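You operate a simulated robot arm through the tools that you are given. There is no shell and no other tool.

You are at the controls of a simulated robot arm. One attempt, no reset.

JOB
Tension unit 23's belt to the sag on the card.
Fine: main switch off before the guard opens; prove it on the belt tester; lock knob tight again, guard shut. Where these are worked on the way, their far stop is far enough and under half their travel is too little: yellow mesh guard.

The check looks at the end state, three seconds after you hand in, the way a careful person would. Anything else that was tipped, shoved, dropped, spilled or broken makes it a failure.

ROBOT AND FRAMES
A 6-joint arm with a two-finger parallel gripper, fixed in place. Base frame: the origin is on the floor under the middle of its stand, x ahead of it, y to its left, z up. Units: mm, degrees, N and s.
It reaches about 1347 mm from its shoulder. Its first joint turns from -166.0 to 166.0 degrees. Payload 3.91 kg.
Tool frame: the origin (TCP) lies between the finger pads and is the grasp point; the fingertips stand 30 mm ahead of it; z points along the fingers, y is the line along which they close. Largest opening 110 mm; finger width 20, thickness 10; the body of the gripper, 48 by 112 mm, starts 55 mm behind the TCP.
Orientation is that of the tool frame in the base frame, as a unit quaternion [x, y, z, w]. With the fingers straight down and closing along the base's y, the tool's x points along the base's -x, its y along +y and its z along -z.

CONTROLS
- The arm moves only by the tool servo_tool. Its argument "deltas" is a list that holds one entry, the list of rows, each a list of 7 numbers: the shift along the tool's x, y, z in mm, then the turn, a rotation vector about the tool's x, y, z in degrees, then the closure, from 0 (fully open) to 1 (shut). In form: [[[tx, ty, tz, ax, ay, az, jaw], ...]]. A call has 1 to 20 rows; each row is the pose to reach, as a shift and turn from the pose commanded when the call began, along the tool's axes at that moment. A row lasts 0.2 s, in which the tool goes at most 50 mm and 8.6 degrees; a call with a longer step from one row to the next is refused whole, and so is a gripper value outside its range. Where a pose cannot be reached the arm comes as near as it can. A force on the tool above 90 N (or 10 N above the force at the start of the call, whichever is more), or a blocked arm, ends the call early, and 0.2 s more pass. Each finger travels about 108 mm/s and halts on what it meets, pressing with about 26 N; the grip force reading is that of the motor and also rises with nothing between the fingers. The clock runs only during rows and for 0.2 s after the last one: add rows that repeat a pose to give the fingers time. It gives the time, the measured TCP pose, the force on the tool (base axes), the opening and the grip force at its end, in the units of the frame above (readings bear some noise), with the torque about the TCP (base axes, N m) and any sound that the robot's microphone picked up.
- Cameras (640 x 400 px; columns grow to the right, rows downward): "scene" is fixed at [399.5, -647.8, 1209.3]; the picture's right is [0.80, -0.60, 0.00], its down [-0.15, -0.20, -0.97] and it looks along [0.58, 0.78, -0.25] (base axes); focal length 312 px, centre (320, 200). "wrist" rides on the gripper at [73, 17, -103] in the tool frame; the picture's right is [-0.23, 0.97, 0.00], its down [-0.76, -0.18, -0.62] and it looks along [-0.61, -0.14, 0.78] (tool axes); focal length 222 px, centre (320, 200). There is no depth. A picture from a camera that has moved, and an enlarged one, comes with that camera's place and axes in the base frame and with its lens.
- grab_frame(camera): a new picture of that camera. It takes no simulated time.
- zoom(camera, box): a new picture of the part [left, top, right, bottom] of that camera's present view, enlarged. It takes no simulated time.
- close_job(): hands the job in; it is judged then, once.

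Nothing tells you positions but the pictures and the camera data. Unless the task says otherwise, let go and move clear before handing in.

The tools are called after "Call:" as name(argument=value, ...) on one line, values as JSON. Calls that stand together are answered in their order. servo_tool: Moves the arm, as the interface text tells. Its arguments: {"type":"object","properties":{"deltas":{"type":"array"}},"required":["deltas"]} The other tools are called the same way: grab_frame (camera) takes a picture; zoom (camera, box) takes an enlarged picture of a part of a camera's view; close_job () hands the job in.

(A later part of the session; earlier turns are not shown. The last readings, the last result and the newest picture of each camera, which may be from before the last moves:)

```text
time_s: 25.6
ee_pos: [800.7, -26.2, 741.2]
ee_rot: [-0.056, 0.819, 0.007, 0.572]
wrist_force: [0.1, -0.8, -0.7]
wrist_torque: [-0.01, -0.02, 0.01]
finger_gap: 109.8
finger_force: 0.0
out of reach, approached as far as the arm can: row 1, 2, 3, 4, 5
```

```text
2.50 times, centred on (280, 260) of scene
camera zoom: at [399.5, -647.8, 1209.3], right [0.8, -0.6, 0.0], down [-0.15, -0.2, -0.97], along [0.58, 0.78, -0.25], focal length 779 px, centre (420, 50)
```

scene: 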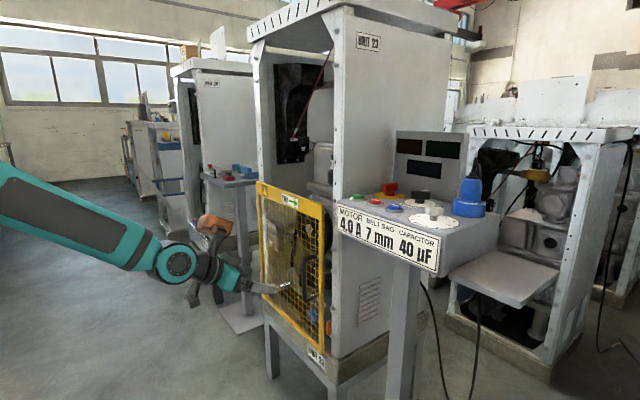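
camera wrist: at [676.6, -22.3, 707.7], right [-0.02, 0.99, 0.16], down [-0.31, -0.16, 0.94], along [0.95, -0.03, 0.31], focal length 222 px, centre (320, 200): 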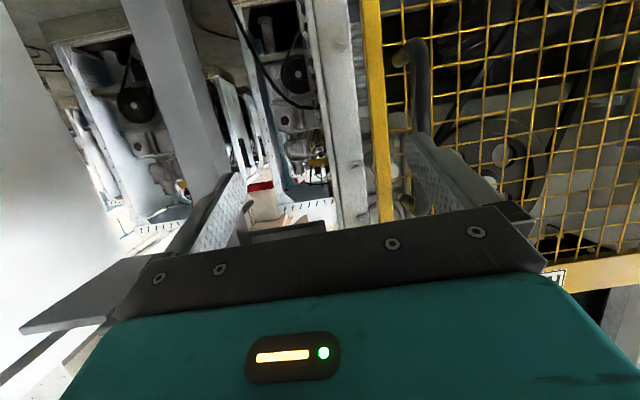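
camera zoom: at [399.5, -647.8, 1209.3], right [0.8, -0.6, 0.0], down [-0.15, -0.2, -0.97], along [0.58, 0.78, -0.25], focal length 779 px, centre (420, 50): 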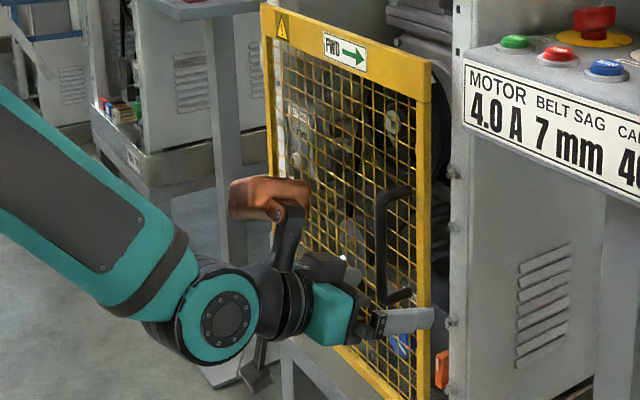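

The arm is stopping short in y, probably a wrist joint near its limit when the tool is almost level. I'll ease the tool back to 45° downward while moving sideways to line up with the handle.

Call:
servo_tool(deltas=[[[-4.3, 18.3, -1.9, 0.65, 4.97, 1.14, 0], [-8.7, 36.7, -3.8, 1.29, 9.94, 2.28, 0], [-13, 55, -5.8, 1.94, 14.91, 3.41, 0], [-17.4, 73.4, -7.7, 2.58, 19.88, 4.55, 0], [-21.7, 91.7, -9.6, 3.23, 24.85, 5.69, 0], [-21.7, 91.7, -9.6, 3.23, 24.85, 5.69, 0]]])

Call:
grab_frame(camera="scene")

```text
time_s: 27.0
ee_pos: [792.0, 68.7, 759.0]
ee_rot: [0.001, 0.924, -0.001, 0.383]
wrist_force: [0.6, 0.3, 0.3]
wrist_torque: [-0.03, 0.0, 0.01]
finger_gap: 109.9
finger_force: 0.1
out of reach, approached as far as the arm can: row 1, 2, 3, 4
```

```text
taken
```

scene: 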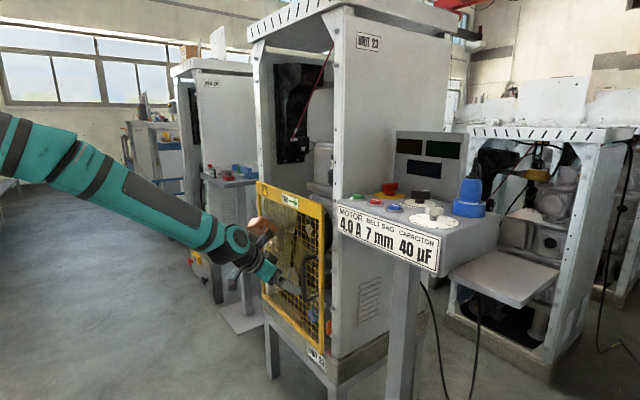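

At 45° down the arm tracks properly: TCP (792, 69, 759). I'll go forward so the handle bar sits between the fingers and close on it.

Call:
servo_tool(deltas=[[[-16.5, -0.9, 23.1, 0, 0, 0, 0], [-33, -1.8, 46.2, 0, 0, 0, 0], [-49.5, -2.7, 69.3, 0, 0, 0, 0], [-49.5, -2.7, 69.3, 0, 0, 0, 0]]])

Call:
grab_frame(camera="wrist")

Call:
zoom(camera="scene", box=[240, 200, 360, 320])

```text
time_s: 28.0
ee_pos: [875.9, 63.3, 744.5]
ee_rot: [0.001, 0.924, 0.0, 0.382]
wrist_force: [0.4, -0.3, -0.5]
wrist_torque: [-0.03, 0.0, -0.02]
finger_gap: 110.0
finger_force: 0.2
```

```text
taken
camera wrist: at [749.9, 80.9, 766.3], right [0.16, 0.97, 0.16], down [0.1, -0.18, 0.98], along [0.98, -0.14, -0.12], focal length 222 px, centre (320, 200)
```

wrist: 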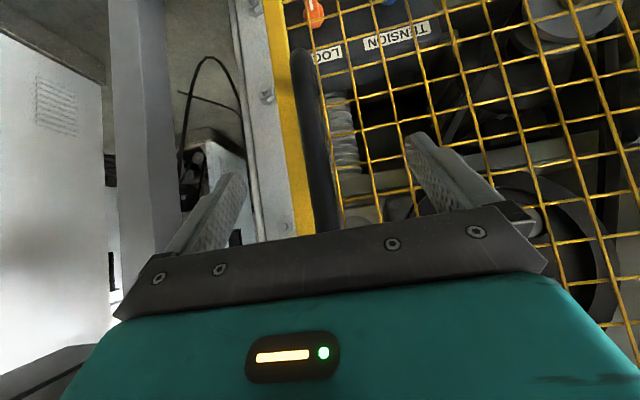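

```text
3.33 times, centred on (300, 260) of scene
camera zoom: at [399.5, -647.8, 1209.3], right [0.8, -0.6, 0.0], down [-0.15, -0.2, -0.97], along [0.58, 0.78, -0.25], focal length 1039 px, centre (387, 0)
```

zoom: 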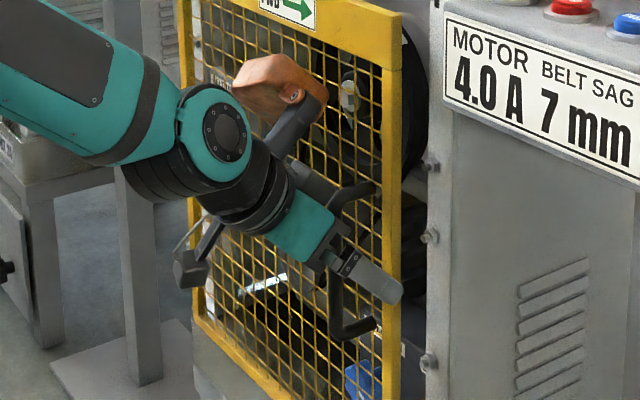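

The bar is between the fingers. I'll close on it.

Call:
servo_tool(deltas=[[[0, 0, 0, 0, 0, 0, 1], [0, 0, 0, 0, 0, 0, 1], [0, 0, 0, 0, 0, 0, 1], [0, 0, 0, 0, 0, 0, 1], [0, 0, 0, 0, 0, 0, 1]]])

```text
time_s: 29.2
ee_pos: [875.4, 63.9, 744.2]
ee_rot: [-0.001, 0.924, 0.001, 0.383]
wrist_force: [1.7, 11.4, 0.1]
wrist_torque: [-0.05, 0.28, 0.0]
finger_gap: 13.9
finger_force: 45.2
```

Firm grip on the handle (14 mm bar). I'll pull the guard open along its hinge arc, the first 10° slowly to see how it behaves.

Call:
servo_tool(deltas=[[[6.4, 1, -6.4, 0.9, 0, 0.9, 1], [12.8, 2.1, -12.8, 1.77, 0, 1.77, 1], [25.5, 5, -25.5, 3.54, 0, 3.54, 1], [38.1, 8.7, -38.1, 5.3, 0, 5.3, 1], [50.6, 13.2, -50.6, 7.07, 0, 7.07, 1]]])

Call:
grab_frame(camera="scene")

```text
time_s: 30.4
ee_pos: [802.2, 78.9, 744.9]
ee_rot: [0.08, 0.92, -0.033, 0.382]
wrist_force: [7.4, 27.0, -12.8]
wrist_torque: [-0.02, 0.08, 0.05]
finger_gap: 13.8
finger_force: 45.4
```

```text
taken
```

scene: 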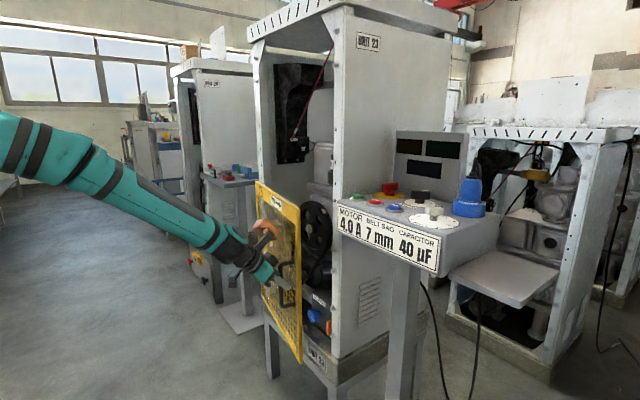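

The guard swings freely. I'll carry on along the arc to about 40°.

Call:
servo_tool(deltas=[[[12.5, 4, -12.5, 1.77, 0, 1.77, 1], [25.1, 8.2, -25.1, 3.54, 0, 3.54, 1], [37.6, 12.3, -37.6, 5.3, 0, 5.3, 1], [50.2, 16.8, -50.2, 7.07, 0, 7.07, 1], [62.4, 22.4, -62.4, 8.84, 0, 8.84, 1], [74.6, 28.5, -74.6, 10.6, 0, 10.6, 1], [86.5, 35.7, -86.5, 12.4, 0, 12.4, 1], [98.3, 43.3, -98.3, 14.14, 0, 14.14, 1], [109.5, 52, -109.5, 15.9, 0, 15.9, 1], [120.7, 60.9, -120.7, 17.7, 0, 17.7, 1], [131.4, 71, -131.4, 19.4, 0, 19.4, 1], [142, 81.4, -142, 21.2, 0, 21.2, 1]]])

Call:
grab_frame(camera="scene")

Call:
grab_frame(camera="wrist")

```text
time_s: 33.0
ee_pos: [618.6, 194.1, 744.2]
ee_rot: [0.316, 0.868, -0.131, 0.36]
wrist_force: [-2.7, -1.5, -26.8]
wrist_torque: [-0.18, -0.28, 0.12]
finger_gap: 13.7
finger_force: 44.9
```

```text
taken
```

scene: 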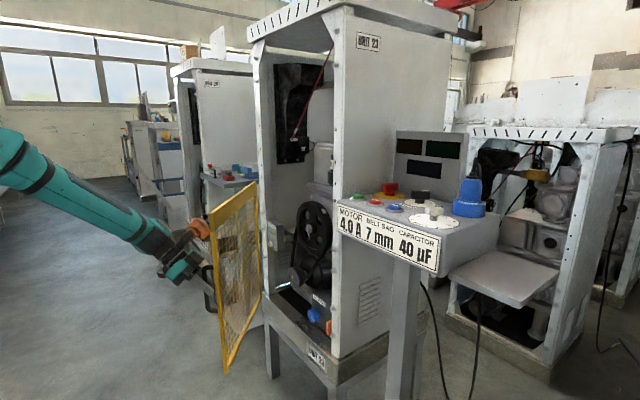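

```text
taken
camera wrist: at [532.9, 287.2, 766.9], right [0.75, 0.64, 0.16], down [-0.04, -0.2, 0.98], along [0.66, -0.74, -0.12], focal length 222 px, centre (320, 200)
```

wrist: 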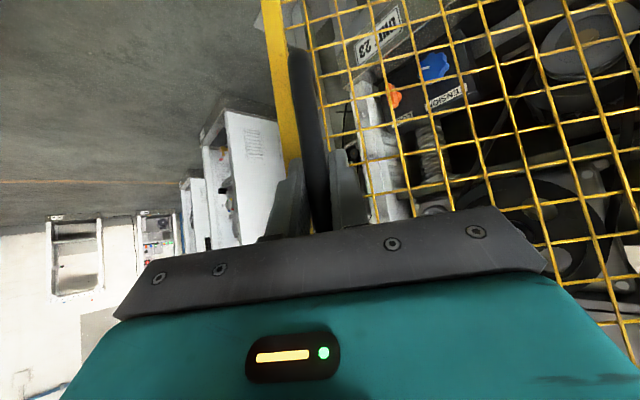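

The guard is at about 40° and following the predicted arc with little side force. I'll continue by the handle to about 85°.

Call:
servo_tool(deltas=[[[12.8, 2.2, -12.8, 1.77, 0, 1.77, 1], [25.4, 5.1, -25.4, 3.54, 0, 3.54, 1], [38.1, 8.8, -38.1, 5.3, 0, 5.3, 1], [50.6, 13.2, -50.6, 7.07, 0, 7.07, 1], [63, 18.4, -63, 8.84, 0, 8.84, 1], [75.1, 24.4, -75.1, 10.6, 0, 10.6, 1], [87.1, 31.2, -87.1, 12.4, 0, 12.4, 1], [98.8, 38.6, -98.8, 14.14, 0, 14.14, 1], [110.3, 46.8, -110.3, 15.9, 0, 15.9, 1], [121.5, 55.6, -121.5, 17.7, 0, 17.7, 1], [132.5, 65.2, -132.5, 19.4, 0, 19.4, 1], [143.1, 75.4, -143.1, 21.2, 0, 21.2, 1], [153.4, 86.3, -153.4, 23, 0, 23, 1], [163.4, 97.9, -163.4, 24.7, 0, 24.7, 1], [173, 110, -173, 26.5, 0, 26.5, 1], [182.3, 122.6, -182.3, 28.3, 0, 28.3, 1], [191, 136, -191, 30.1, 0, 30.1, 1], [199.4, 149.6, -199.4, 31.8, 0, 31.8, 1]]])

Call:
grab_frame(camera="scene")

Call:
grab_frame(camera="wrist")

```text
time_s: 34.9
ee_pos: [540.2, 314.7, 744.9]
ee_rot: [0.46, 0.802, -0.187, 0.333]
wrist_force: [60.5, 25.3, -21.6]
wrist_torque: [-0.68, 0.35, -0.14]
finger_gap: 13.7
finger_force: 45.1
stopped in row 9: the force on the tool passed its limit at 90 N (the readings are from after the stop); the commanded pose is now the measured one
```

```text
taken
```

scene: 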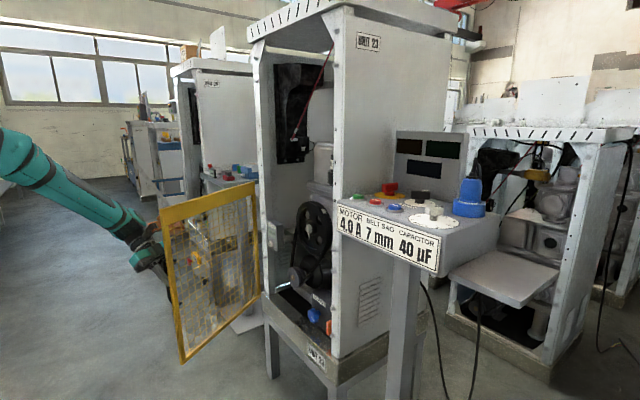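

```text
taken
camera wrist: at [489.6, 431.2, 768.1], right [0.92, 0.36, 0.17], down [-0.11, -0.18, 0.98], along [0.38, -0.92, -0.13], focal length 222 px, centre (320, 200)
```

wrist: 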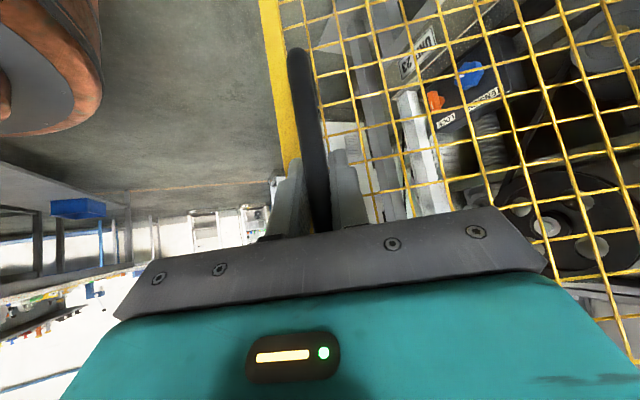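

The stop was a radial pull: the true hinge is nearer (916, 465) with a radius of about 402 mm, guard at ~62° now. I'll continue along the corrected arc to about 92°.

Call:
servo_tool(deltas=[[[11.5, 4.1, -11.5, 1.7, 0, 1.7, 1], [23.1, 8.6, -23.1, 3.39, 0, 3.39, 1], [35, 13.2, -35, 5.2, 0, 5.2, 1], [47, 18.1, -47, 6.93, 0, 6.93, 1], [58.7, 24.2, -58.7, 8.7, 0, 8.7, 1], [70.2, 30.6, -70.2, 10.46, 0, 10.46, 1], [81.5, 38.1, -81.5, 12.2, 0, 12.2, 1], [92.7, 45.9, -92.7, 14, 0, 14, 1], [103.4, 54.8, -103.4, 15.8, 0, 15.8, 1], [113.9, 64, -113.9, 17.5, 0, 17.5, 1], [124.2, 74, -124.2, 19.3, 0, 19.3, 1], [134.1, 84.4, -134.1, 21.1, 0, 21.1, 1]]])

Call:
grab_frame(camera="scene")

Call:
grab_frame(camera="wrist")

```text
time_s: 36.8
ee_pos: [507.2, 452.1, 748.5]
ee_rot: [0.595, 0.707, -0.246, 0.293]
wrist_force: [-65.9, -4.5, 10.7]
wrist_torque: [-0.16, 0.61, 0.03]
finger_gap: 14.1
finger_force: 44.4
stopped in row 9: the force on the tool passed its limit at 91 N (the readings are from after the stop); the commanded pose is now the measured one
```

```text
taken
```

scene: 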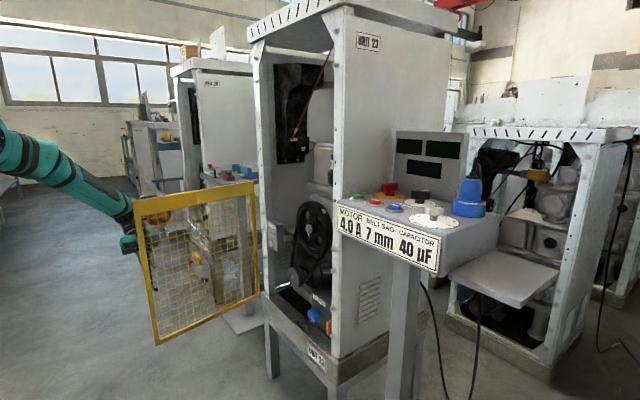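

```text
taken
camera wrist: at [501.7, 579.4, 769.4], right [0.99, 0.01, 0.16], down [-0.16, -0.13, 0.98], along [0.03, -0.99, -0.13], focal length 222 px, centre (320, 200)
```

wrist: 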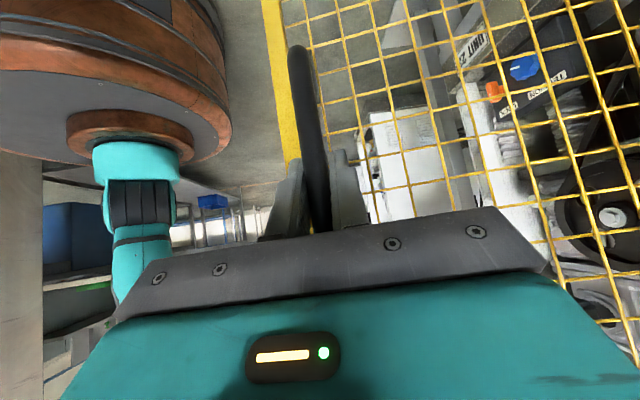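

The guard is at about 80° and I have the feel of it. I'll let go of the handle and back off, then go round to the inside face and push it further.

Call:
servo_tool(deltas=[[[0, 0, 0, 0, 0, 0, 0], [0, 0, 0, 0, 0, 0, 0], [0, 0, 0, 0, 0, 0, 0], [0, 0, -35, 0, 0, 0, 0], [0, 0, -75, 0, 0, 0, 0], [0, 0, -115, 0, 0, 0, 0], [0, 0, -150, 0, 0, 0, 0]]])

Call:
grab_frame(camera="scene")

Call:
grab_frame(camera="wrist")

```text
time_s: 38.4
ee_pos: [493.1, 558.6, 851.9]
ee_rot: [0.596, 0.707, -0.245, 0.292]
wrist_force: [0.1, 0.0, -0.1]
wrist_torque: [0.0, 0.02, -0.01]
finger_gap: 109.9
finger_force: 0.0
```

```text
taken
```

scene: 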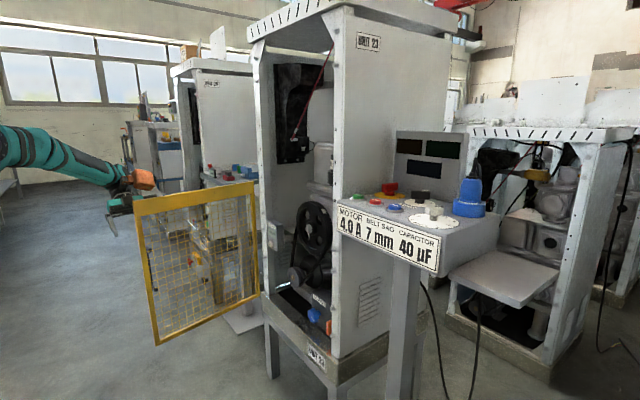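

```text
taken
camera wrist: at [487.4, 684.4, 874.0], right [0.99, 0.01, 0.16], down [-0.16, -0.13, 0.98], along [0.03, -0.99, -0.13], focal length 222 px, centre (320, 200)
```

wrist: 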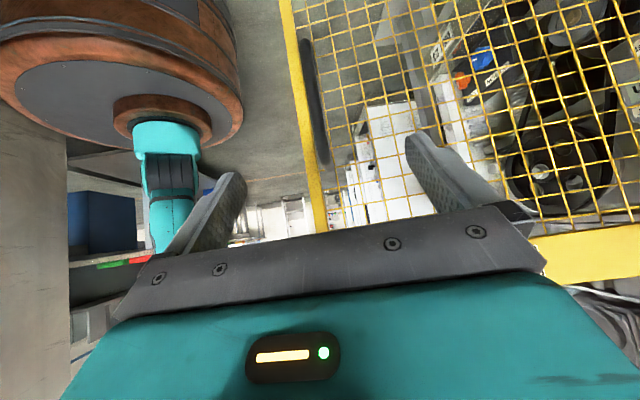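

The guard stays where I left it. I'll rise above its top edge and swing round to the inside, facing the cabinet again.

Call:
servo_tool(deltas=[[[-31.8, 0, -31.8, 0, 0, 0, 0], [-63.6, 0, -63.6, 0, 0, 0, 0], [-95.4, 0, -95.4, 0, 0, 0, 0], [-127.3, 0, -127.3, 0, 0, 0, 0], [-159.1, 0, -159.1, 0, 0, 0, 0], [-190.9, 0, -190.9, 0, 0, 0, 0.5], [-220.2, -0.3, -161.6, -5.7, 0, -5.7, 1], [-249.5, -0.6, -132.3, -11.4, 0, -11.4, 1], [-278.7, -0.8, -103.1, -17, 0, -17, 1], [-308, -1.1, -73.8, -22.7, 0, -22.7, 1], [-337.3, -1.4, -44.5, -28.4, 0, -28.4, 1], [-366.6, -1.7, -15.2, -34.1, 0, -34.1, 1], [-395.9, -2, 14, -39.8, 0, -39.8, 1], [-425.1, -2.2, 43.3, -45.4, 0, -45.4, 1], [-454.4, -2.5, 72.6, -51.1, 0, -51.1, 1], [-483.7, -2.8, 101.9, -56.8, 0, -56.8, 1]]])

Call:
grab_frame(camera="scene")

Call:
grab_frame(camera="wrist")

```text
time_s: 41.8
ee_pos: [558.8, 148.9, 1121.7]
ee_rot: [-0.001, 0.923, 0.003, 0.384]
wrist_force: [-0.1, -0.1, -0.1]
wrist_torque: [0.03, 0.01, -0.02]
finger_gap: 0.1
finger_force: 26.0
out of reach, approached as far as the arm can: row 4, 5, 6, 7
```

```text
taken
```

scene: 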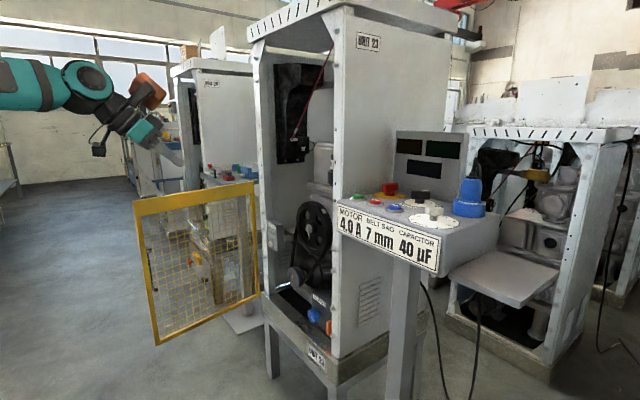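

```text
taken
camera wrist: at [432.9, 165.1, 1143.4], right [0.16, 0.97, 0.17], down [0.09, -0.18, 0.98], along [0.98, -0.14, -0.12], focal length 222 px, centre (320, 200)
```

wrist: 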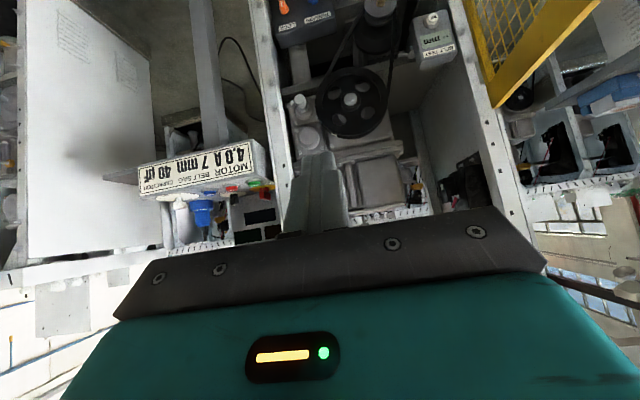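

I'm now on the inside of the open guard. I'll lower to look at the knobs, belt and tester without the mesh in the way.

Call:
servo_tool(deltas=[[[28.3, 0.1, 35.5, 0, 0, 0, 1], [56.5, 0.3, 71, 0, 0, 0, 1], [84.8, 0.4, 106.5, 0, 0, 0, 1], [113, 0.5, 142, 0, 0, 0, 1], [141.3, 0.6, 177.5, 0, 0, 0, 1], [169.5, 0.8, 213, 0, 0, 0, 1], [197.8, 0.9, 248.5, 0, 0, 0, 1], [226, 1, 284, 0, 0, 0, 1]]])

Call:
grab_frame(camera="wrist")

Call:
zoom(camera="wrist", box=[200, 50, 480, 230])

Call:
zoom(camera="scene", box=[255, 180, 345, 360])

```text
time_s: 43.5
ee_pos: [601.6, 150.4, 761.1]
ee_rot: [0.001, 0.923, 0.002, 0.384]
wrist_force: [-0.4, -0.4, 0.3]
wrist_torque: [0.0, -0.02, 0.01]
finger_gap: 0.0
finger_force: 25.9
```

```text
taken
camera wrist: at [474.6, 167.8, 782.7], right [0.16, 0.97, 0.17], down [0.1, -0.18, 0.98], along [0.98, -0.14, -0.12], focal length 222 px, centre (320, 200)
```

wrist: 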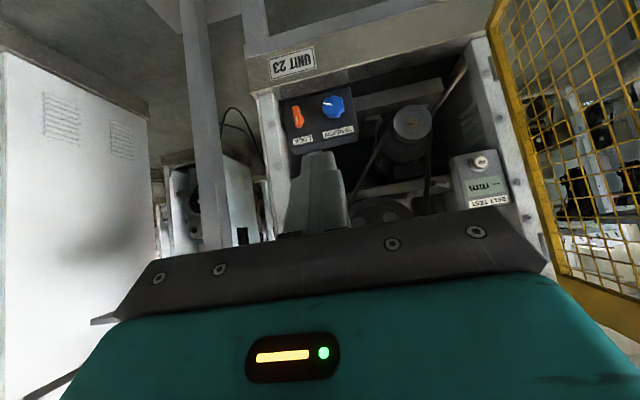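

```text
2.22 times, centred on (340, 140) of wrist
camera zoom: at [474.6, 167.8, 782.7], right [0.16, 0.97, 0.17], down [0.1, -0.18, 0.98], along [0.98, -0.14, -0.12], focal length 494 px, centre (276, 333)
```

zoom: 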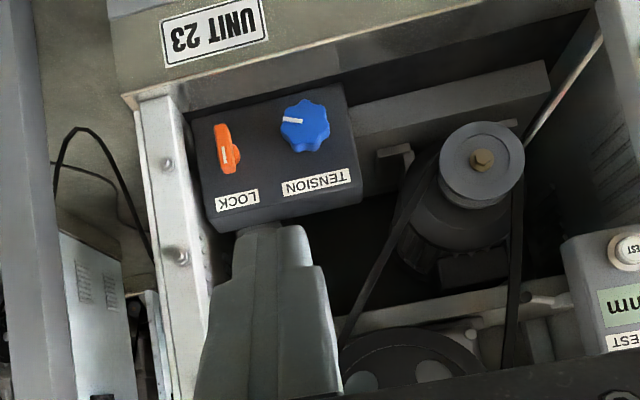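

```text
2.22 times, centred on (300, 270) of scene
camera zoom: at [399.5, -647.8, 1209.3], right [0.8, -0.6, 0.0], down [-0.15, -0.2, -0.97], along [0.58, 0.78, -0.25], focal length 693 px, centre (364, 44)
```

zoom: 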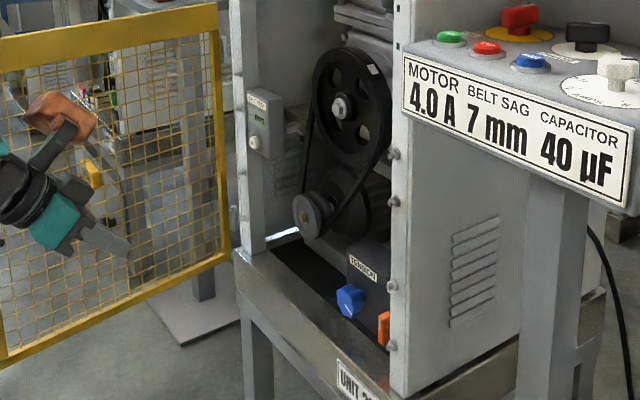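

Call:
zoom(camera="wrist", box=[440, 130, 540, 220])

Call:
zoom(camera="wrist", box=[270, 80, 370, 160])

Call:
zoom(camera="scene", box=[262, 200, 312, 250])

Call:
zoom(camera="scene", box=[285, 270, 345, 340])

```text
4.44 times, centred on (490, 175) of wrist
camera zoom: at [474.6, 167.8, 782.7], right [0.16, 0.97, 0.17], down [0.1, -0.18, 0.98], along [0.98, -0.14, -0.12], focal length 987 px, centre (-436, 311)
```

zoom: 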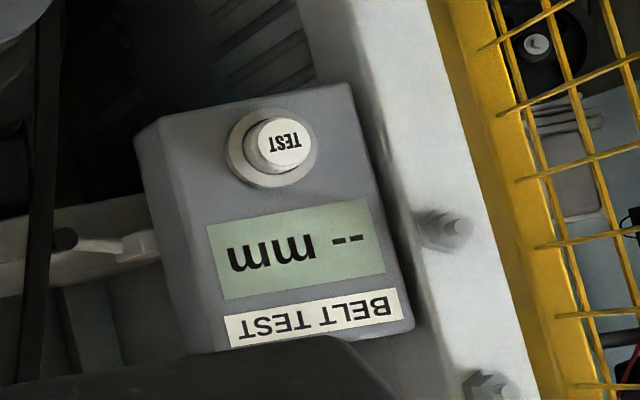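

```text
5.00 times, centred on (320, 120) of wrist
camera zoom: at [474.6, 167.8, 782.7], right [0.16, 0.97, 0.17], down [0.1, -0.18, 0.98], along [0.98, -0.14, -0.12], focal length 1111 px, centre (320, 600)
```

zoom: 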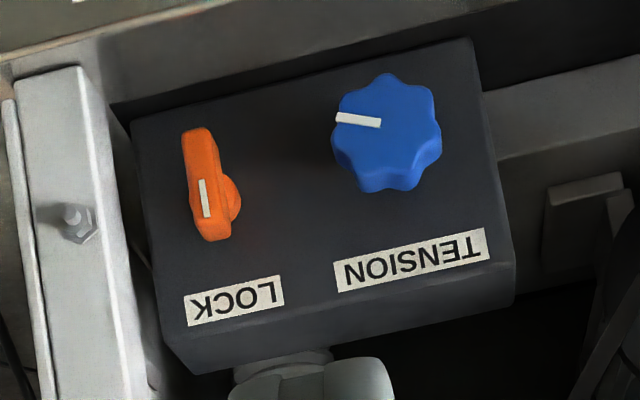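

```text
8.00 times, centred on (287, 225) of scene
camera zoom: at [399.5, -647.8, 1209.3], right [0.8, -0.6, 0.0], down [-0.15, -0.2, -0.97], along [0.58, 0.78, -0.25], focal length 2493 px, centre (584, 0)
```

zoom: 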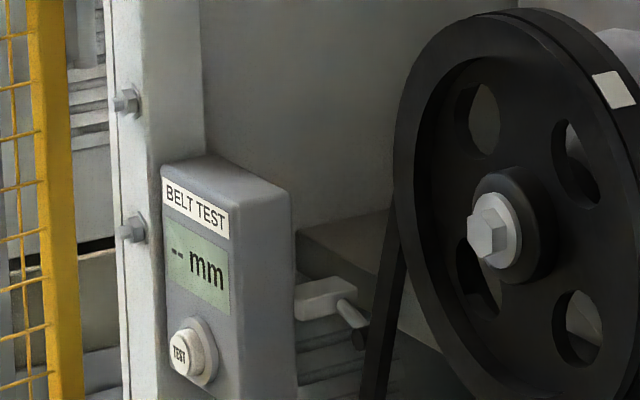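

```text
5.71 times, centred on (315, 305) of scene
camera zoom: at [399.5, -647.8, 1209.3], right [0.8, -0.6, 0.0], down [-0.15, -0.2, -0.97], along [0.58, 0.78, -0.25], focal length 1781 px, centre (349, -400)
```

zoom: 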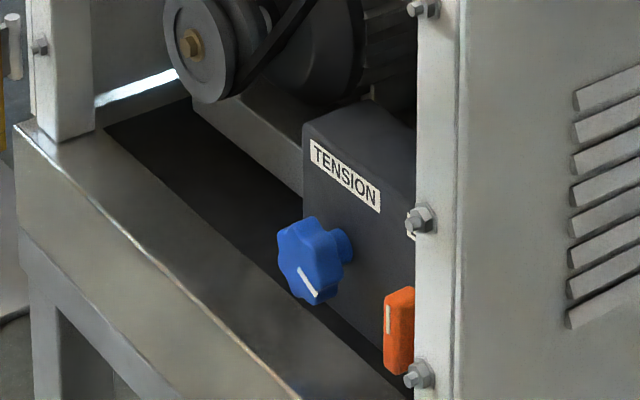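

Without the mesh I can see LOCK (orange bar, upright), TENSION (blue star knob) and the tester with its TEST button near (949, 431, 712). Access is tight for the orange unit on the gripper, so I'll roll the tool half a turn here in free space to put that unit below and the camera above.

Call:
servo_tool(deltas=[[[0, 0, 0, 0, 0, 8.5, 1], [0, 0, 0, 0, 0, 17, 1], [0, 0, 0, 0, 0, 25.5, 1], [0, 0, 0, 0, 0, 34, 1], [0, 0, 0, 0, 0, 42.5, 1], [0, 0, 0, 0, 0, 51, 1], [0, 0, 0, 0, 0, 59.5, 1], [0, 0, 0, 0, 0, 68, 1], [0, 0, 0, 0, 0, 76.5, 1], [0, 0, 0, 0, 0, 85, 1], [0, 0, 0, 0, 0, 93.5, 1], [0, 0, 0, 0, 0, 102, 1], [0, 0, 0, 0, 0, 110.5, 1], [0, 0, 0, 0, 0, 119, 1], [0, 0, 0, 0, 0, 127.5, 1], [0, 0, 0, 0, 0, 136, 1], [0, 0, 0, 0, 0, 144.5, 1], [0, 0, 0, 0, 0, 153, 1], [0, 0, 0, 0, 0, 161.5, 1], [0, 0, 0, 0, 0, 170, 1]]])

Call:
grab_frame(camera="wrist")

Call:
grab_frame(camera="scene")

```text
time_s: 47.8
ee_pos: [600.4, 150.3, 760.9]
ee_rot: [0.92, 0.079, 0.382, 0.031]
wrist_force: [-0.1, 0.1, 0.9]
wrist_torque: [0.01, 0.0, -0.03]
finger_gap: 0.2
finger_force: 26.1
```

```text
taken
camera wrist: at [578.5, 146.8, 886.3], right [-0.04, -1.0, -0.04], down [-0.99, 0.04, -0.11], along [0.12, 0.04, -0.99], focal length 222 px, centre (320, 200)
```

wrist: 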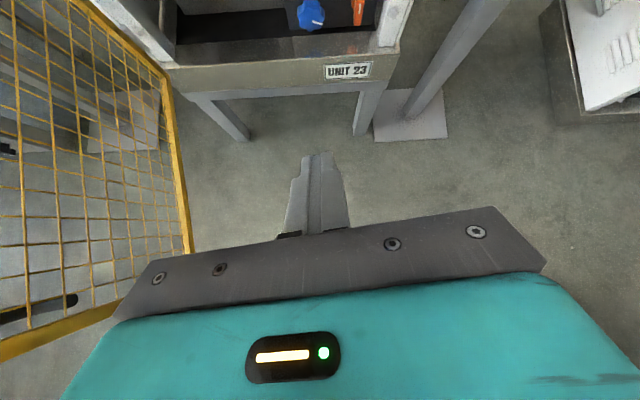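

```text
taken
```

scene: 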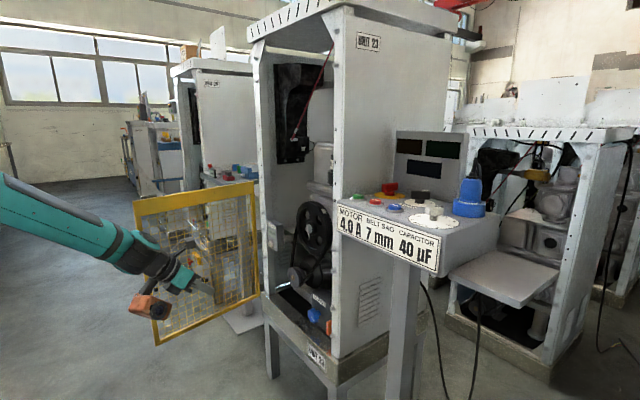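

The half roll worked. I'll yaw the tool toward the guard's free stile and then push its inside face further open with the closed fingertips.

Call:
servo_tool(deltas=[[[-2.6, -26.5, -15.1, 4.5, 0.75, -4.5, 1], [-5.3, -53.1, -30.3, 9, 1.5, -9.1, 1], [-7.9, -79.6, -45.4, 13.5, 2.3, -13.6, 1], [-10.5, -106.1, -60.6, 17.9, 3, -18.1, 1], [-13.1, -132.6, -75.7, 22.4, 3.8, -22.6, 1], [-15.8, -159.2, -90.9, 26.9, 4.5, -27.2, 1], [-18.4, -185.7, -106, 31.4, 5.3, -31.7, 1], [-18.4, -185.7, -106, 31.4, 5.3, -31.7, 1]]])

Call:
grab_frame(camera="wrist")

Call:
grab_frame(camera="scene")

```text
time_s: 49.5
ee_pos: [461.0, 366.6, 783.7]
ee_rot: [0.822, 0.416, 0.378, -0.094]
wrist_force: [-0.9, -0.1, -0.3]
wrist_torque: [-0.02, -0.02, -0.02]
finger_gap: 0.0
finger_force: 26.7
out of reach, approached as far as the arm can: row 5, 6, 7, 8
```

```text
taken
camera wrist: at [443.6, 352.6, 909.2], right [0.65, -0.76, 0.0], down [-0.75, -0.65, -0.13], along [0.1, 0.09, -0.99], focal length 222 px, centre (320, 200)
```

wrist: 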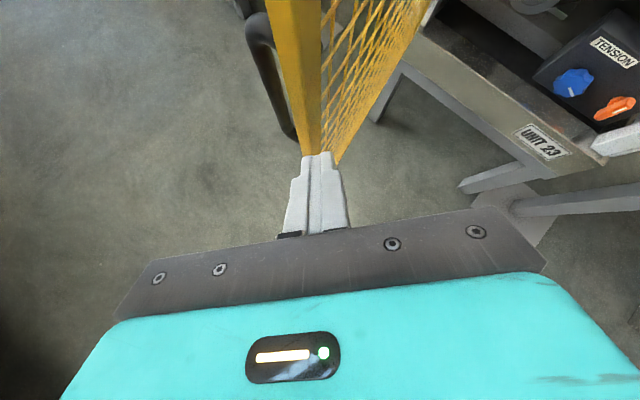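

```text
taken
```

scene: 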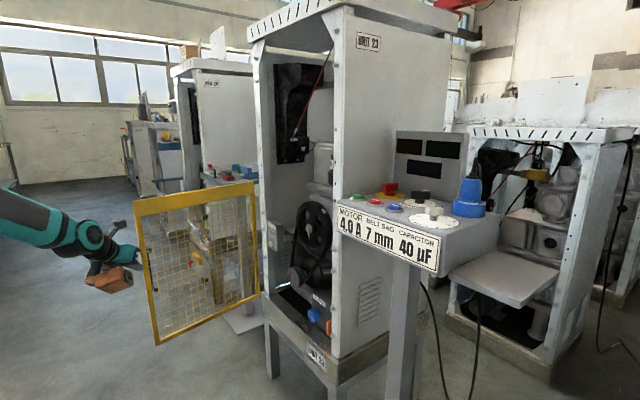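

The arm folds too tightly near the free stile. I'll go up and forward instead, to push on the wide top rail from the inside where the arm has more room.

Call:
servo_tool(deltas=[[[8.7, 17.5, -30.3, 0, 0, 0, 1], [17.5, 35.1, -60.6, 0, 0, 0, 1], [26.2, 52.6, -90.9, 0, 0, 0, 1], [50.4, 79.6, -85.9, 0, 0, 0, 1], [74.6, 106.6, -81, 0, 0, 0, 1], [98.9, 133.6, -76, 0, 0, 0, 1], [123.1, 160.6, -71.1, 0, 0, 0, 1], [147.3, 187.6, -66.1, 0, 0, 0, 1], [164.6, 171.4, -52.8, 0, 0, 0, 1], [181.9, 155.1, -39.5, 0, 0, 0, 1], [181.9, 155.1, -39.5, 0, 0, 0, 1]]])

Call:
grab_frame(camera="wrist")

Call:
grab_frame(camera="scene")

```text
time_s: 52.0
ee_pos: [596.8, 376.0, 927.8]
ee_rot: [0.828, 0.386, 0.406, -0.03]
wrist_force: [0.0, -0.2, -0.3]
wrist_torque: [0.0, 0.01, 0.01]
finger_gap: 0.0
finger_force: 25.9
out of reach, approached as far as the arm can: row 1, 2, 3, 4, 5, 6, 7, 8, 9, 10, 11
```

```text
taken
camera wrist: at [566.7, 372.0, 1052.7], right [0.56, -0.82, 0.1], down [-0.81, -0.57, -0.16], along [0.19, 0.01, -0.98], focal length 222 px, centre (320, 200)
```

wrist: 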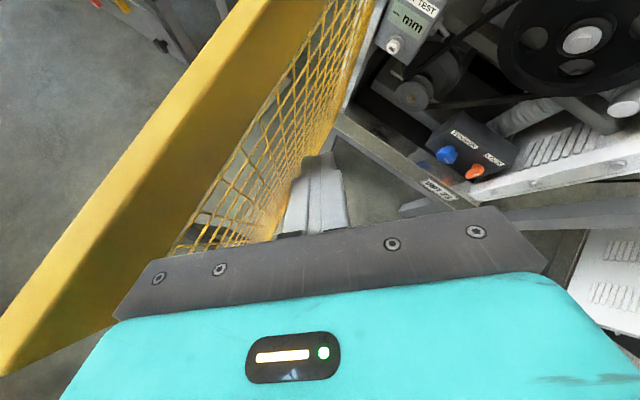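

```text
taken
```

scene: 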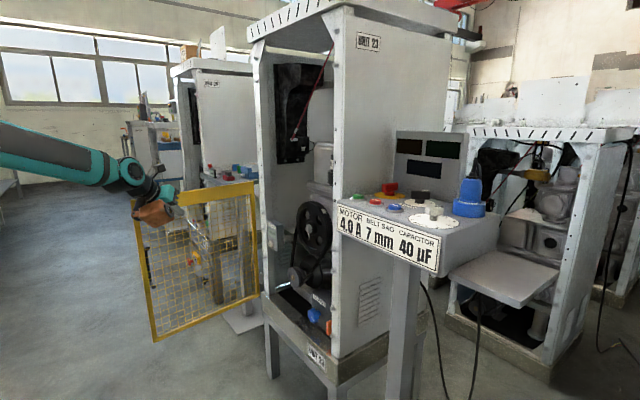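

The fingertips are just inside the guard's top rail. I'll steepen the tool a little to free the wrist, and push the rail toward +y to open it further.

Call:
servo_tool(deltas=[[[11.4, 5.6, -8.4, 2.1, -5.6, 0, 1], [22.7, 11.2, -16.8, 4.3, -11.2, 0, 1], [35, -2.8, -9.5, 4.3, -11.2, 0, 1], [47.3, -16.8, -2.3, 4.3, -11.2, 0, 1], [59.6, -30.8, 5, 4.3, -11.2, 0, 1], [71.9, -44.9, 12.2, 4.3, -11.2, 0, 1], [84.2, -58.9, 19.5, 4.3, -11.2, 0, 1], [93.4, -69.4, 24.9, 4.3, -11.2, 0, 1]]])

Call:
grab_frame(camera="wrist")

Call:
grab_frame(camera="scene")

```text
time_s: 53.8
ee_pos: [595.3, 494.9, 952.5]
ee_rot: [0.862, 0.4, 0.311, -0.019]
wrist_force: [-0.7, 0.1, -0.2]
wrist_torque: [-0.02, -0.01, 0.02]
finger_gap: 0.0
finger_force: 25.8
out of reach, approached as far as the arm can: row 1, 2, 3, 4, 5, 6, 7, 8
```

```text
taken
camera wrist: at [587.0, 502.9, 1078.8], right [0.57, -0.82, 0.09], down [-0.82, -0.57, 0.04], along [0.02, -0.09, -1.0], focal length 222 px, centre (320, 200)
```

wrist: 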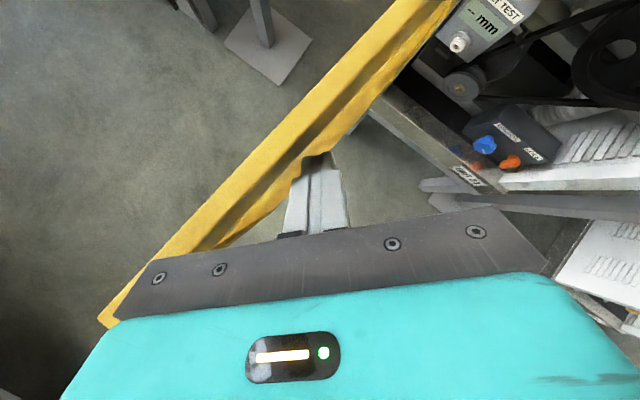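

```text
taken
```

scene: 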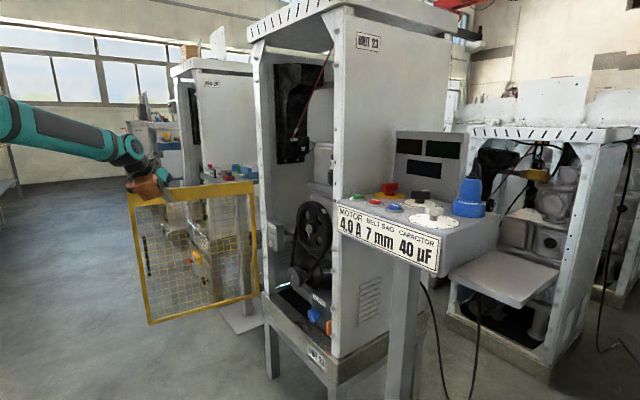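

The guard is now open past 95° and stays. I'll leave it, draw back from it, and bring the fingertip toward the TEST button.

Call:
servo_tool(deltas=[[[-25.5, 25.5, -10.5, 0, 0, 0, 1], [-50.9, 51, -21.1, 0, 0, 0, 1], [-47.8, 71.4, 20.6, -0.2, 1, 0, 1], [-44.7, 91.7, 62.4, -0.5, 2, 0, 1], [-41.6, 112, 104.1, -0.7, 3, 0.1, 1], [-38.5, 132.4, 145.8, -1, 4.2, 0.1, 1], [-37.3, 149.1, 184.5, -1, 4.2, 0.1, 1], [-36, 165.8, 223.3, -1, 4.2, 0.1, 1], [-34.8, 182.6, 262, -1, 4.2, 0.1, 1], [-33.6, 199.3, 300.7, -1, 4.2, 0.1, 1]]])

Call:
grab_frame(camera="wrist")

Call:
grab_frame(camera="scene")

```text
time_s: 56.0
ee_pos: [855.4, 441.6, 718.7]
ee_rot: [0.851, 0.385, 0.358, 0.0]
wrist_force: [0.4, 0.5, 0.8]
wrist_torque: [-0.04, 0.03, -0.01]
finger_gap: 0.0
finger_force: 26.5
out of reach, approached as far as the arm can: row 1, 2, 3, 4, 5, 6, 7, 8, 9, 10
```

```text
taken
camera wrist: at [836.1, 448.6, 845.0], right [0.54, -0.83, 0.13], down [-0.84, -0.54, -0.05], along [0.11, -0.08, -0.99], focal length 222 px, centre (320, 200)
```

wrist: 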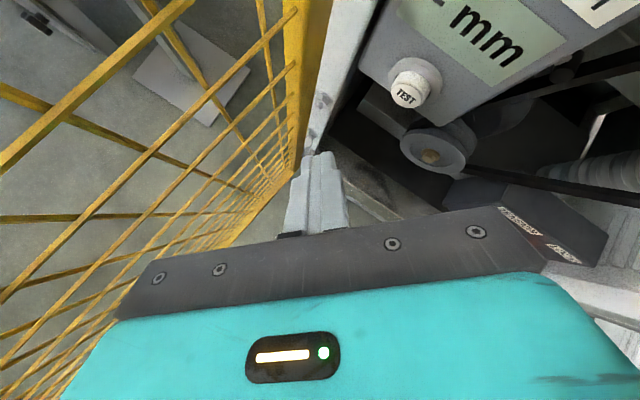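

```text
taken
```

scene: 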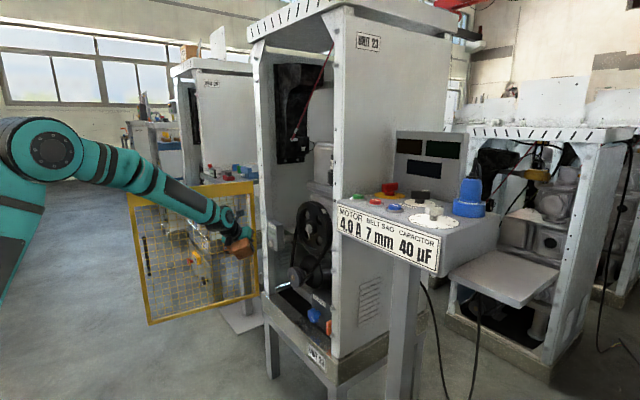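

The wrist seems to be on its roll limit here. I'll back off slightly and roll back 12° to regain accurate motion.

Call:
servo_tool(deltas=[[[-6.2, 8.4, -12.7, 0, 0, -6, 1], [-12.4, 16.9, -25.4, 0, 0, -12, 1], [-12.4, 16.9, -25.4, 0, 0, -12, 1]]])

Call:
grab_frame(camera="wrist")

```text
time_s: 56.8
ee_pos: [845.6, 416.1, 732.4]
ee_rot: [0.807, 0.47, 0.356, 0.043]
wrist_force: [-0.1, -0.2, -0.7]
wrist_torque: [-0.01, 0.01, 0.01]
finger_gap: 0.1
finger_force: 26.3
```

```text
taken
camera wrist: at [814.5, 437.3, 854.9], right [0.64, -0.72, 0.27], down [-0.74, -0.67, -0.02], along [0.19, -0.19, -0.96], focal length 222 px, centre (320, 200)
```

wrist: 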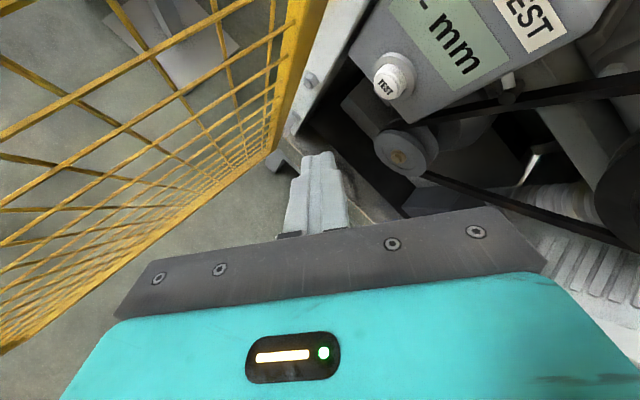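

Motion is accurate again, and the TEST cap comes out near (945, 426, 712). I'll bring the fingertip up to it and press gently.

Call:
servo_tool(deltas=[[[6.3, 19, 20, 0, 0, 0, 1], [12.7, 37.9, 39.9, 0, 0, 0, 1], [14.2, 41.5, 43, 0, 0, 0, 1], [15.8, 45.2, 46.1, 0, 0, 0, 1], [17, 48.1, 48.5, 0, 0, 0, 1], [18.2, 51, 51, 0, 0, 0, 1]]])

Call:
grab_frame(camera="wrist")

Call:
zoom(camera="scene", box=[240, 190, 320, 260])

```text
time_s: 58.1
ee_pos: [912.5, 425.0, 719.6]
ee_rot: [0.807, 0.465, 0.36, 0.055]
wrist_force: [-0.4, -0.4, -0.2]
wrist_torque: [-0.02, 0.04, -0.01]
finger_gap: 0.1
finger_force: 26.1
out of reach, approached as far as the arm can: row 1, 2, 3, 4, 5, 6
```

```text
taken
camera wrist: at [879.9, 447.2, 841.1], right [0.62, -0.73, 0.29], down [-0.76, -0.66, -0.02], along [0.2, -0.21, -0.96], focal length 222 px, centre (320, 200)
```

wrist: 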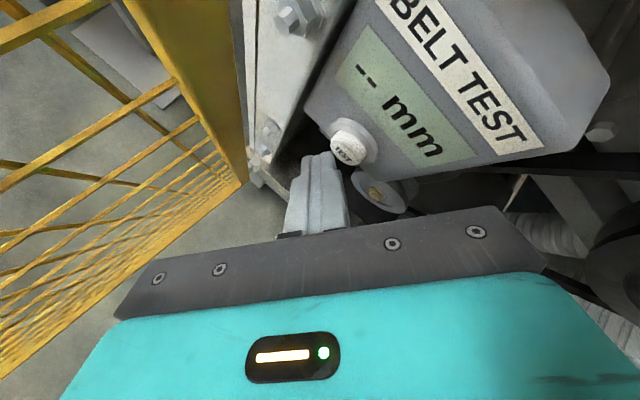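

```text
5.71 times, centred on (280, 225) of scene
camera zoom: at [399.5, -647.8, 1209.3], right [0.8, -0.6, 0.0], down [-0.15, -0.2, -0.97], along [0.58, 0.78, -0.25], focal length 1781 px, centre (549, 57)
```

zoom: 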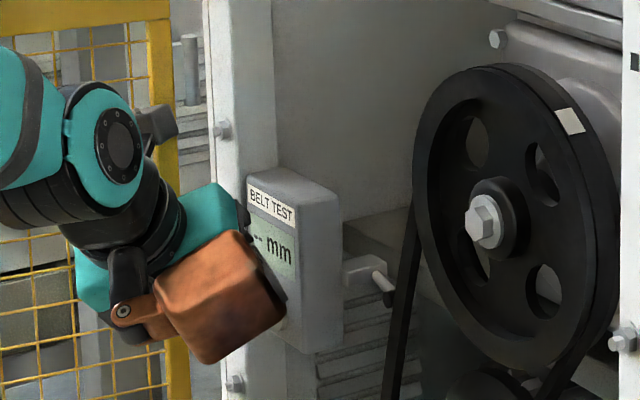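

The tip is right beside the cap but the roll limit is biting again. I'll roll back another 12°, realign with the cap centre and press in small steps.

Call:
servo_tool(deltas=[[[-4.8, 0.5, -6.5, 0, 0, -6, 1], [-9.6, 1, -13, 0, 0, -12, 1], [-9.6, 1, -13, 0, 0, -12, 1], [-8.1, 4.6, -9.8, 0, 0, -12, 1], [-6.5, 8.1, -6.7, 0, 0, -12, 1]]])

Call:
grab_frame(camera="wrist")

```text
time_s: 59.4
ee_pos: [902.0, 422.4, 716.7]
ee_rot: [0.754, 0.548, 0.351, 0.089]
wrist_force: [-0.6, 1.5, 0.4]
wrist_torque: [-0.03, 0.03, -0.03]
finger_gap: 0.0
finger_force: 25.7
out of reach, approached as far as the arm can: row 1, 2, 3, 4, 5
```

```text
taken
camera wrist: at [859.9, 454.1, 833.9], right [0.71, -0.58, 0.41], down [-0.64, -0.76, 0.04], along [0.29, -0.29, -0.91], focal length 222 px, centre (320, 200)
```

wrist: 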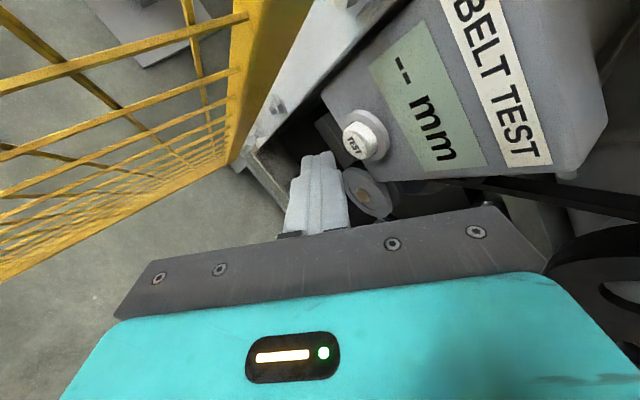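

Call:
grab_frame(camera="scene")

Call:
zoom(camera="scene", box=[0, 80, 320, 280])

```text
taken
```

scene: 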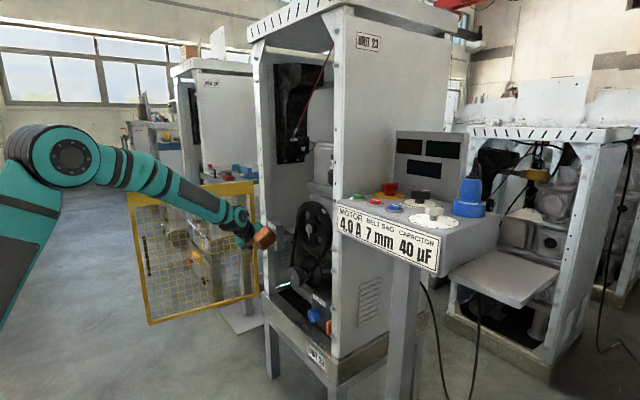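

```text
2.00 times, centred on (160, 180) of scene
camera zoom: at [399.5, -647.8, 1209.3], right [0.8, -0.6, 0.0], down [-0.15, -0.2, -0.97], along [0.58, 0.78, -0.25], focal length 623 px, centre (640, 240)
```

zoom: 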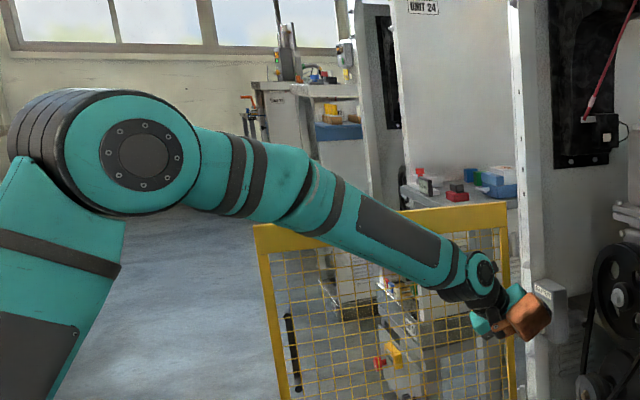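

Something in the wrist still limits me here. I'll try a bit more roll-back plus a yaw follow, and see whether the tool tracks.

Call:
servo_tool(deltas=[[[0, 0, -15, 0, 0, -8, 1], [0, 0, -30, 0, 0, -16, 1], [0, 0, -30, 0, 0, -24, 1], [0, 0, -30, 0, 0, -24, 1]]])

```text
time_s: 60.4
ee_pos: [877.1, 418.6, 735.7]
ee_rot: [0.623, 0.694, 0.325, 0.157]
wrist_force: [0.3, -0.4, -0.1]
wrist_torque: [0.01, -0.01, -0.01]
finger_gap: 0.0
finger_force: 25.9
out of reach, approached as far as the arm can: row 1, 2, 3, 4
```

I suspect the tool is nearly in line with the forearm here (a wrist singularity), so the roll got split between two joints. I'll unwind more roll while backing out a little, to see when it tracks again.

Call:
servo_tool(deltas=[[[0, 0, -10, 0, 0, -8, 1], [0, 0, -20, 0, 0, -16, 1], [0, 0, -30, 0, 0, -24, 1], [0, 0, -30, 0, 0, -32, 1], [0, 0, -30, 0, 0, -40, 1], [0, 0, -30, 0, 0, -40, 1]]])

Call:
zoom(camera="scene", box=[100, 120, 300, 280])

```text
time_s: 61.8
ee_pos: [853.1, 417.4, 754.5]
ee_rot: [0.347, 0.866, 0.252, 0.257]
wrist_force: [0.1, -0.6, -0.3]
wrist_torque: [0.02, 0.03, 0.0]
finger_gap: 0.2
finger_force: 26.7
out of reach, approached as far as the arm can: row 1, 2, 3, 4, 5, 6
```

```text
2.50 times, centred on (200, 200) of scene
camera zoom: at [399.5, -647.8, 1209.3], right [0.8, -0.6, 0.0], down [-0.15, -0.2, -0.97], along [0.58, 0.78, -0.25], focal length 779 px, centre (620, 200)
```

zoom: 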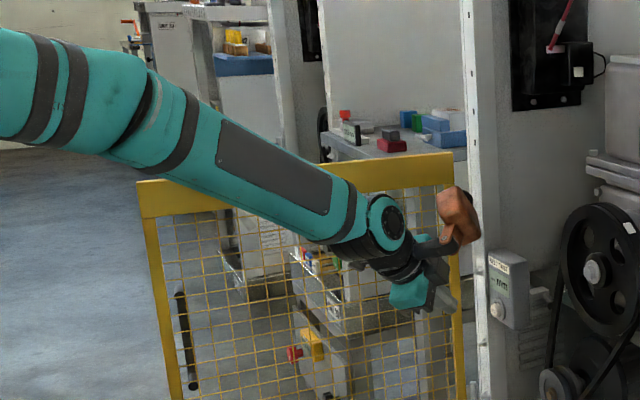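

The tool is aligned with the forearm here, which is the awkward spot. I'll go to open space, return to a plain tool-down posture to unwind the wrist, and then come back in with the wrist bent the useful way.

Call:
servo_tool(deltas=[[[-5.4, -13.8, -31.3, 1.9, 2.6, -7, 1], [-10.9, -27.7, -62.7, 3.7, 5.2, -13.9, 1], [-16.3, -41.5, -94, 5.6, 7.7, -20.9, 1], [-21.7, -55.3, -125.3, 7.5, 10.3, -27.8, 1], [-27.2, -69.2, -156.7, 9.3, 12.9, -34.8, 1], [-32.6, -83, -188, 11.2, 15.5, -41.7, 1], [-38, -96.8, -219.3, 13.1, 18, -48.7, 1], [-43.5, -110.7, -250.7, 14.9, 20.6, -55.6, 1], [-48.9, -124.5, -282, 16.8, 23.2, -62.6, 1], [-48.9, -124.5, -282, 16.8, 23.2, -62.6, 1]]])

Call:
grab_frame(camera="scene")

```text
time_s: 64.0
ee_pos: [661.1, 208.0, 879.4]
ee_rot: [-0.198, 0.963, -0.082, 0.161]
wrist_force: [0.0, -0.4, 0.2]
wrist_torque: [0.0, 0.01, 0.0]
finger_gap: 0.2
finger_force: 26.3
out of reach, approached as far as the arm can: row 1, 2, 3, 4, 5, 6, 7, 8, 9, 10
```

```text
taken
```

scene: 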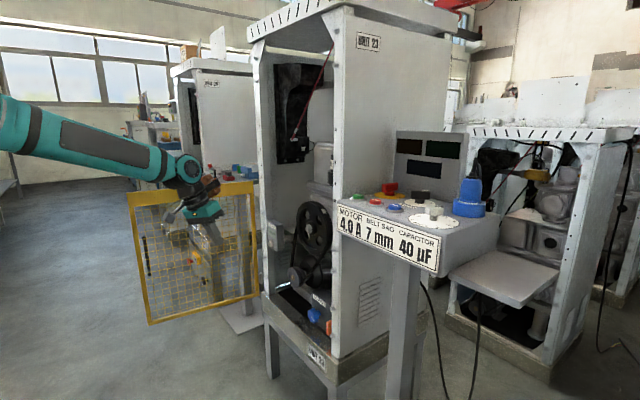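

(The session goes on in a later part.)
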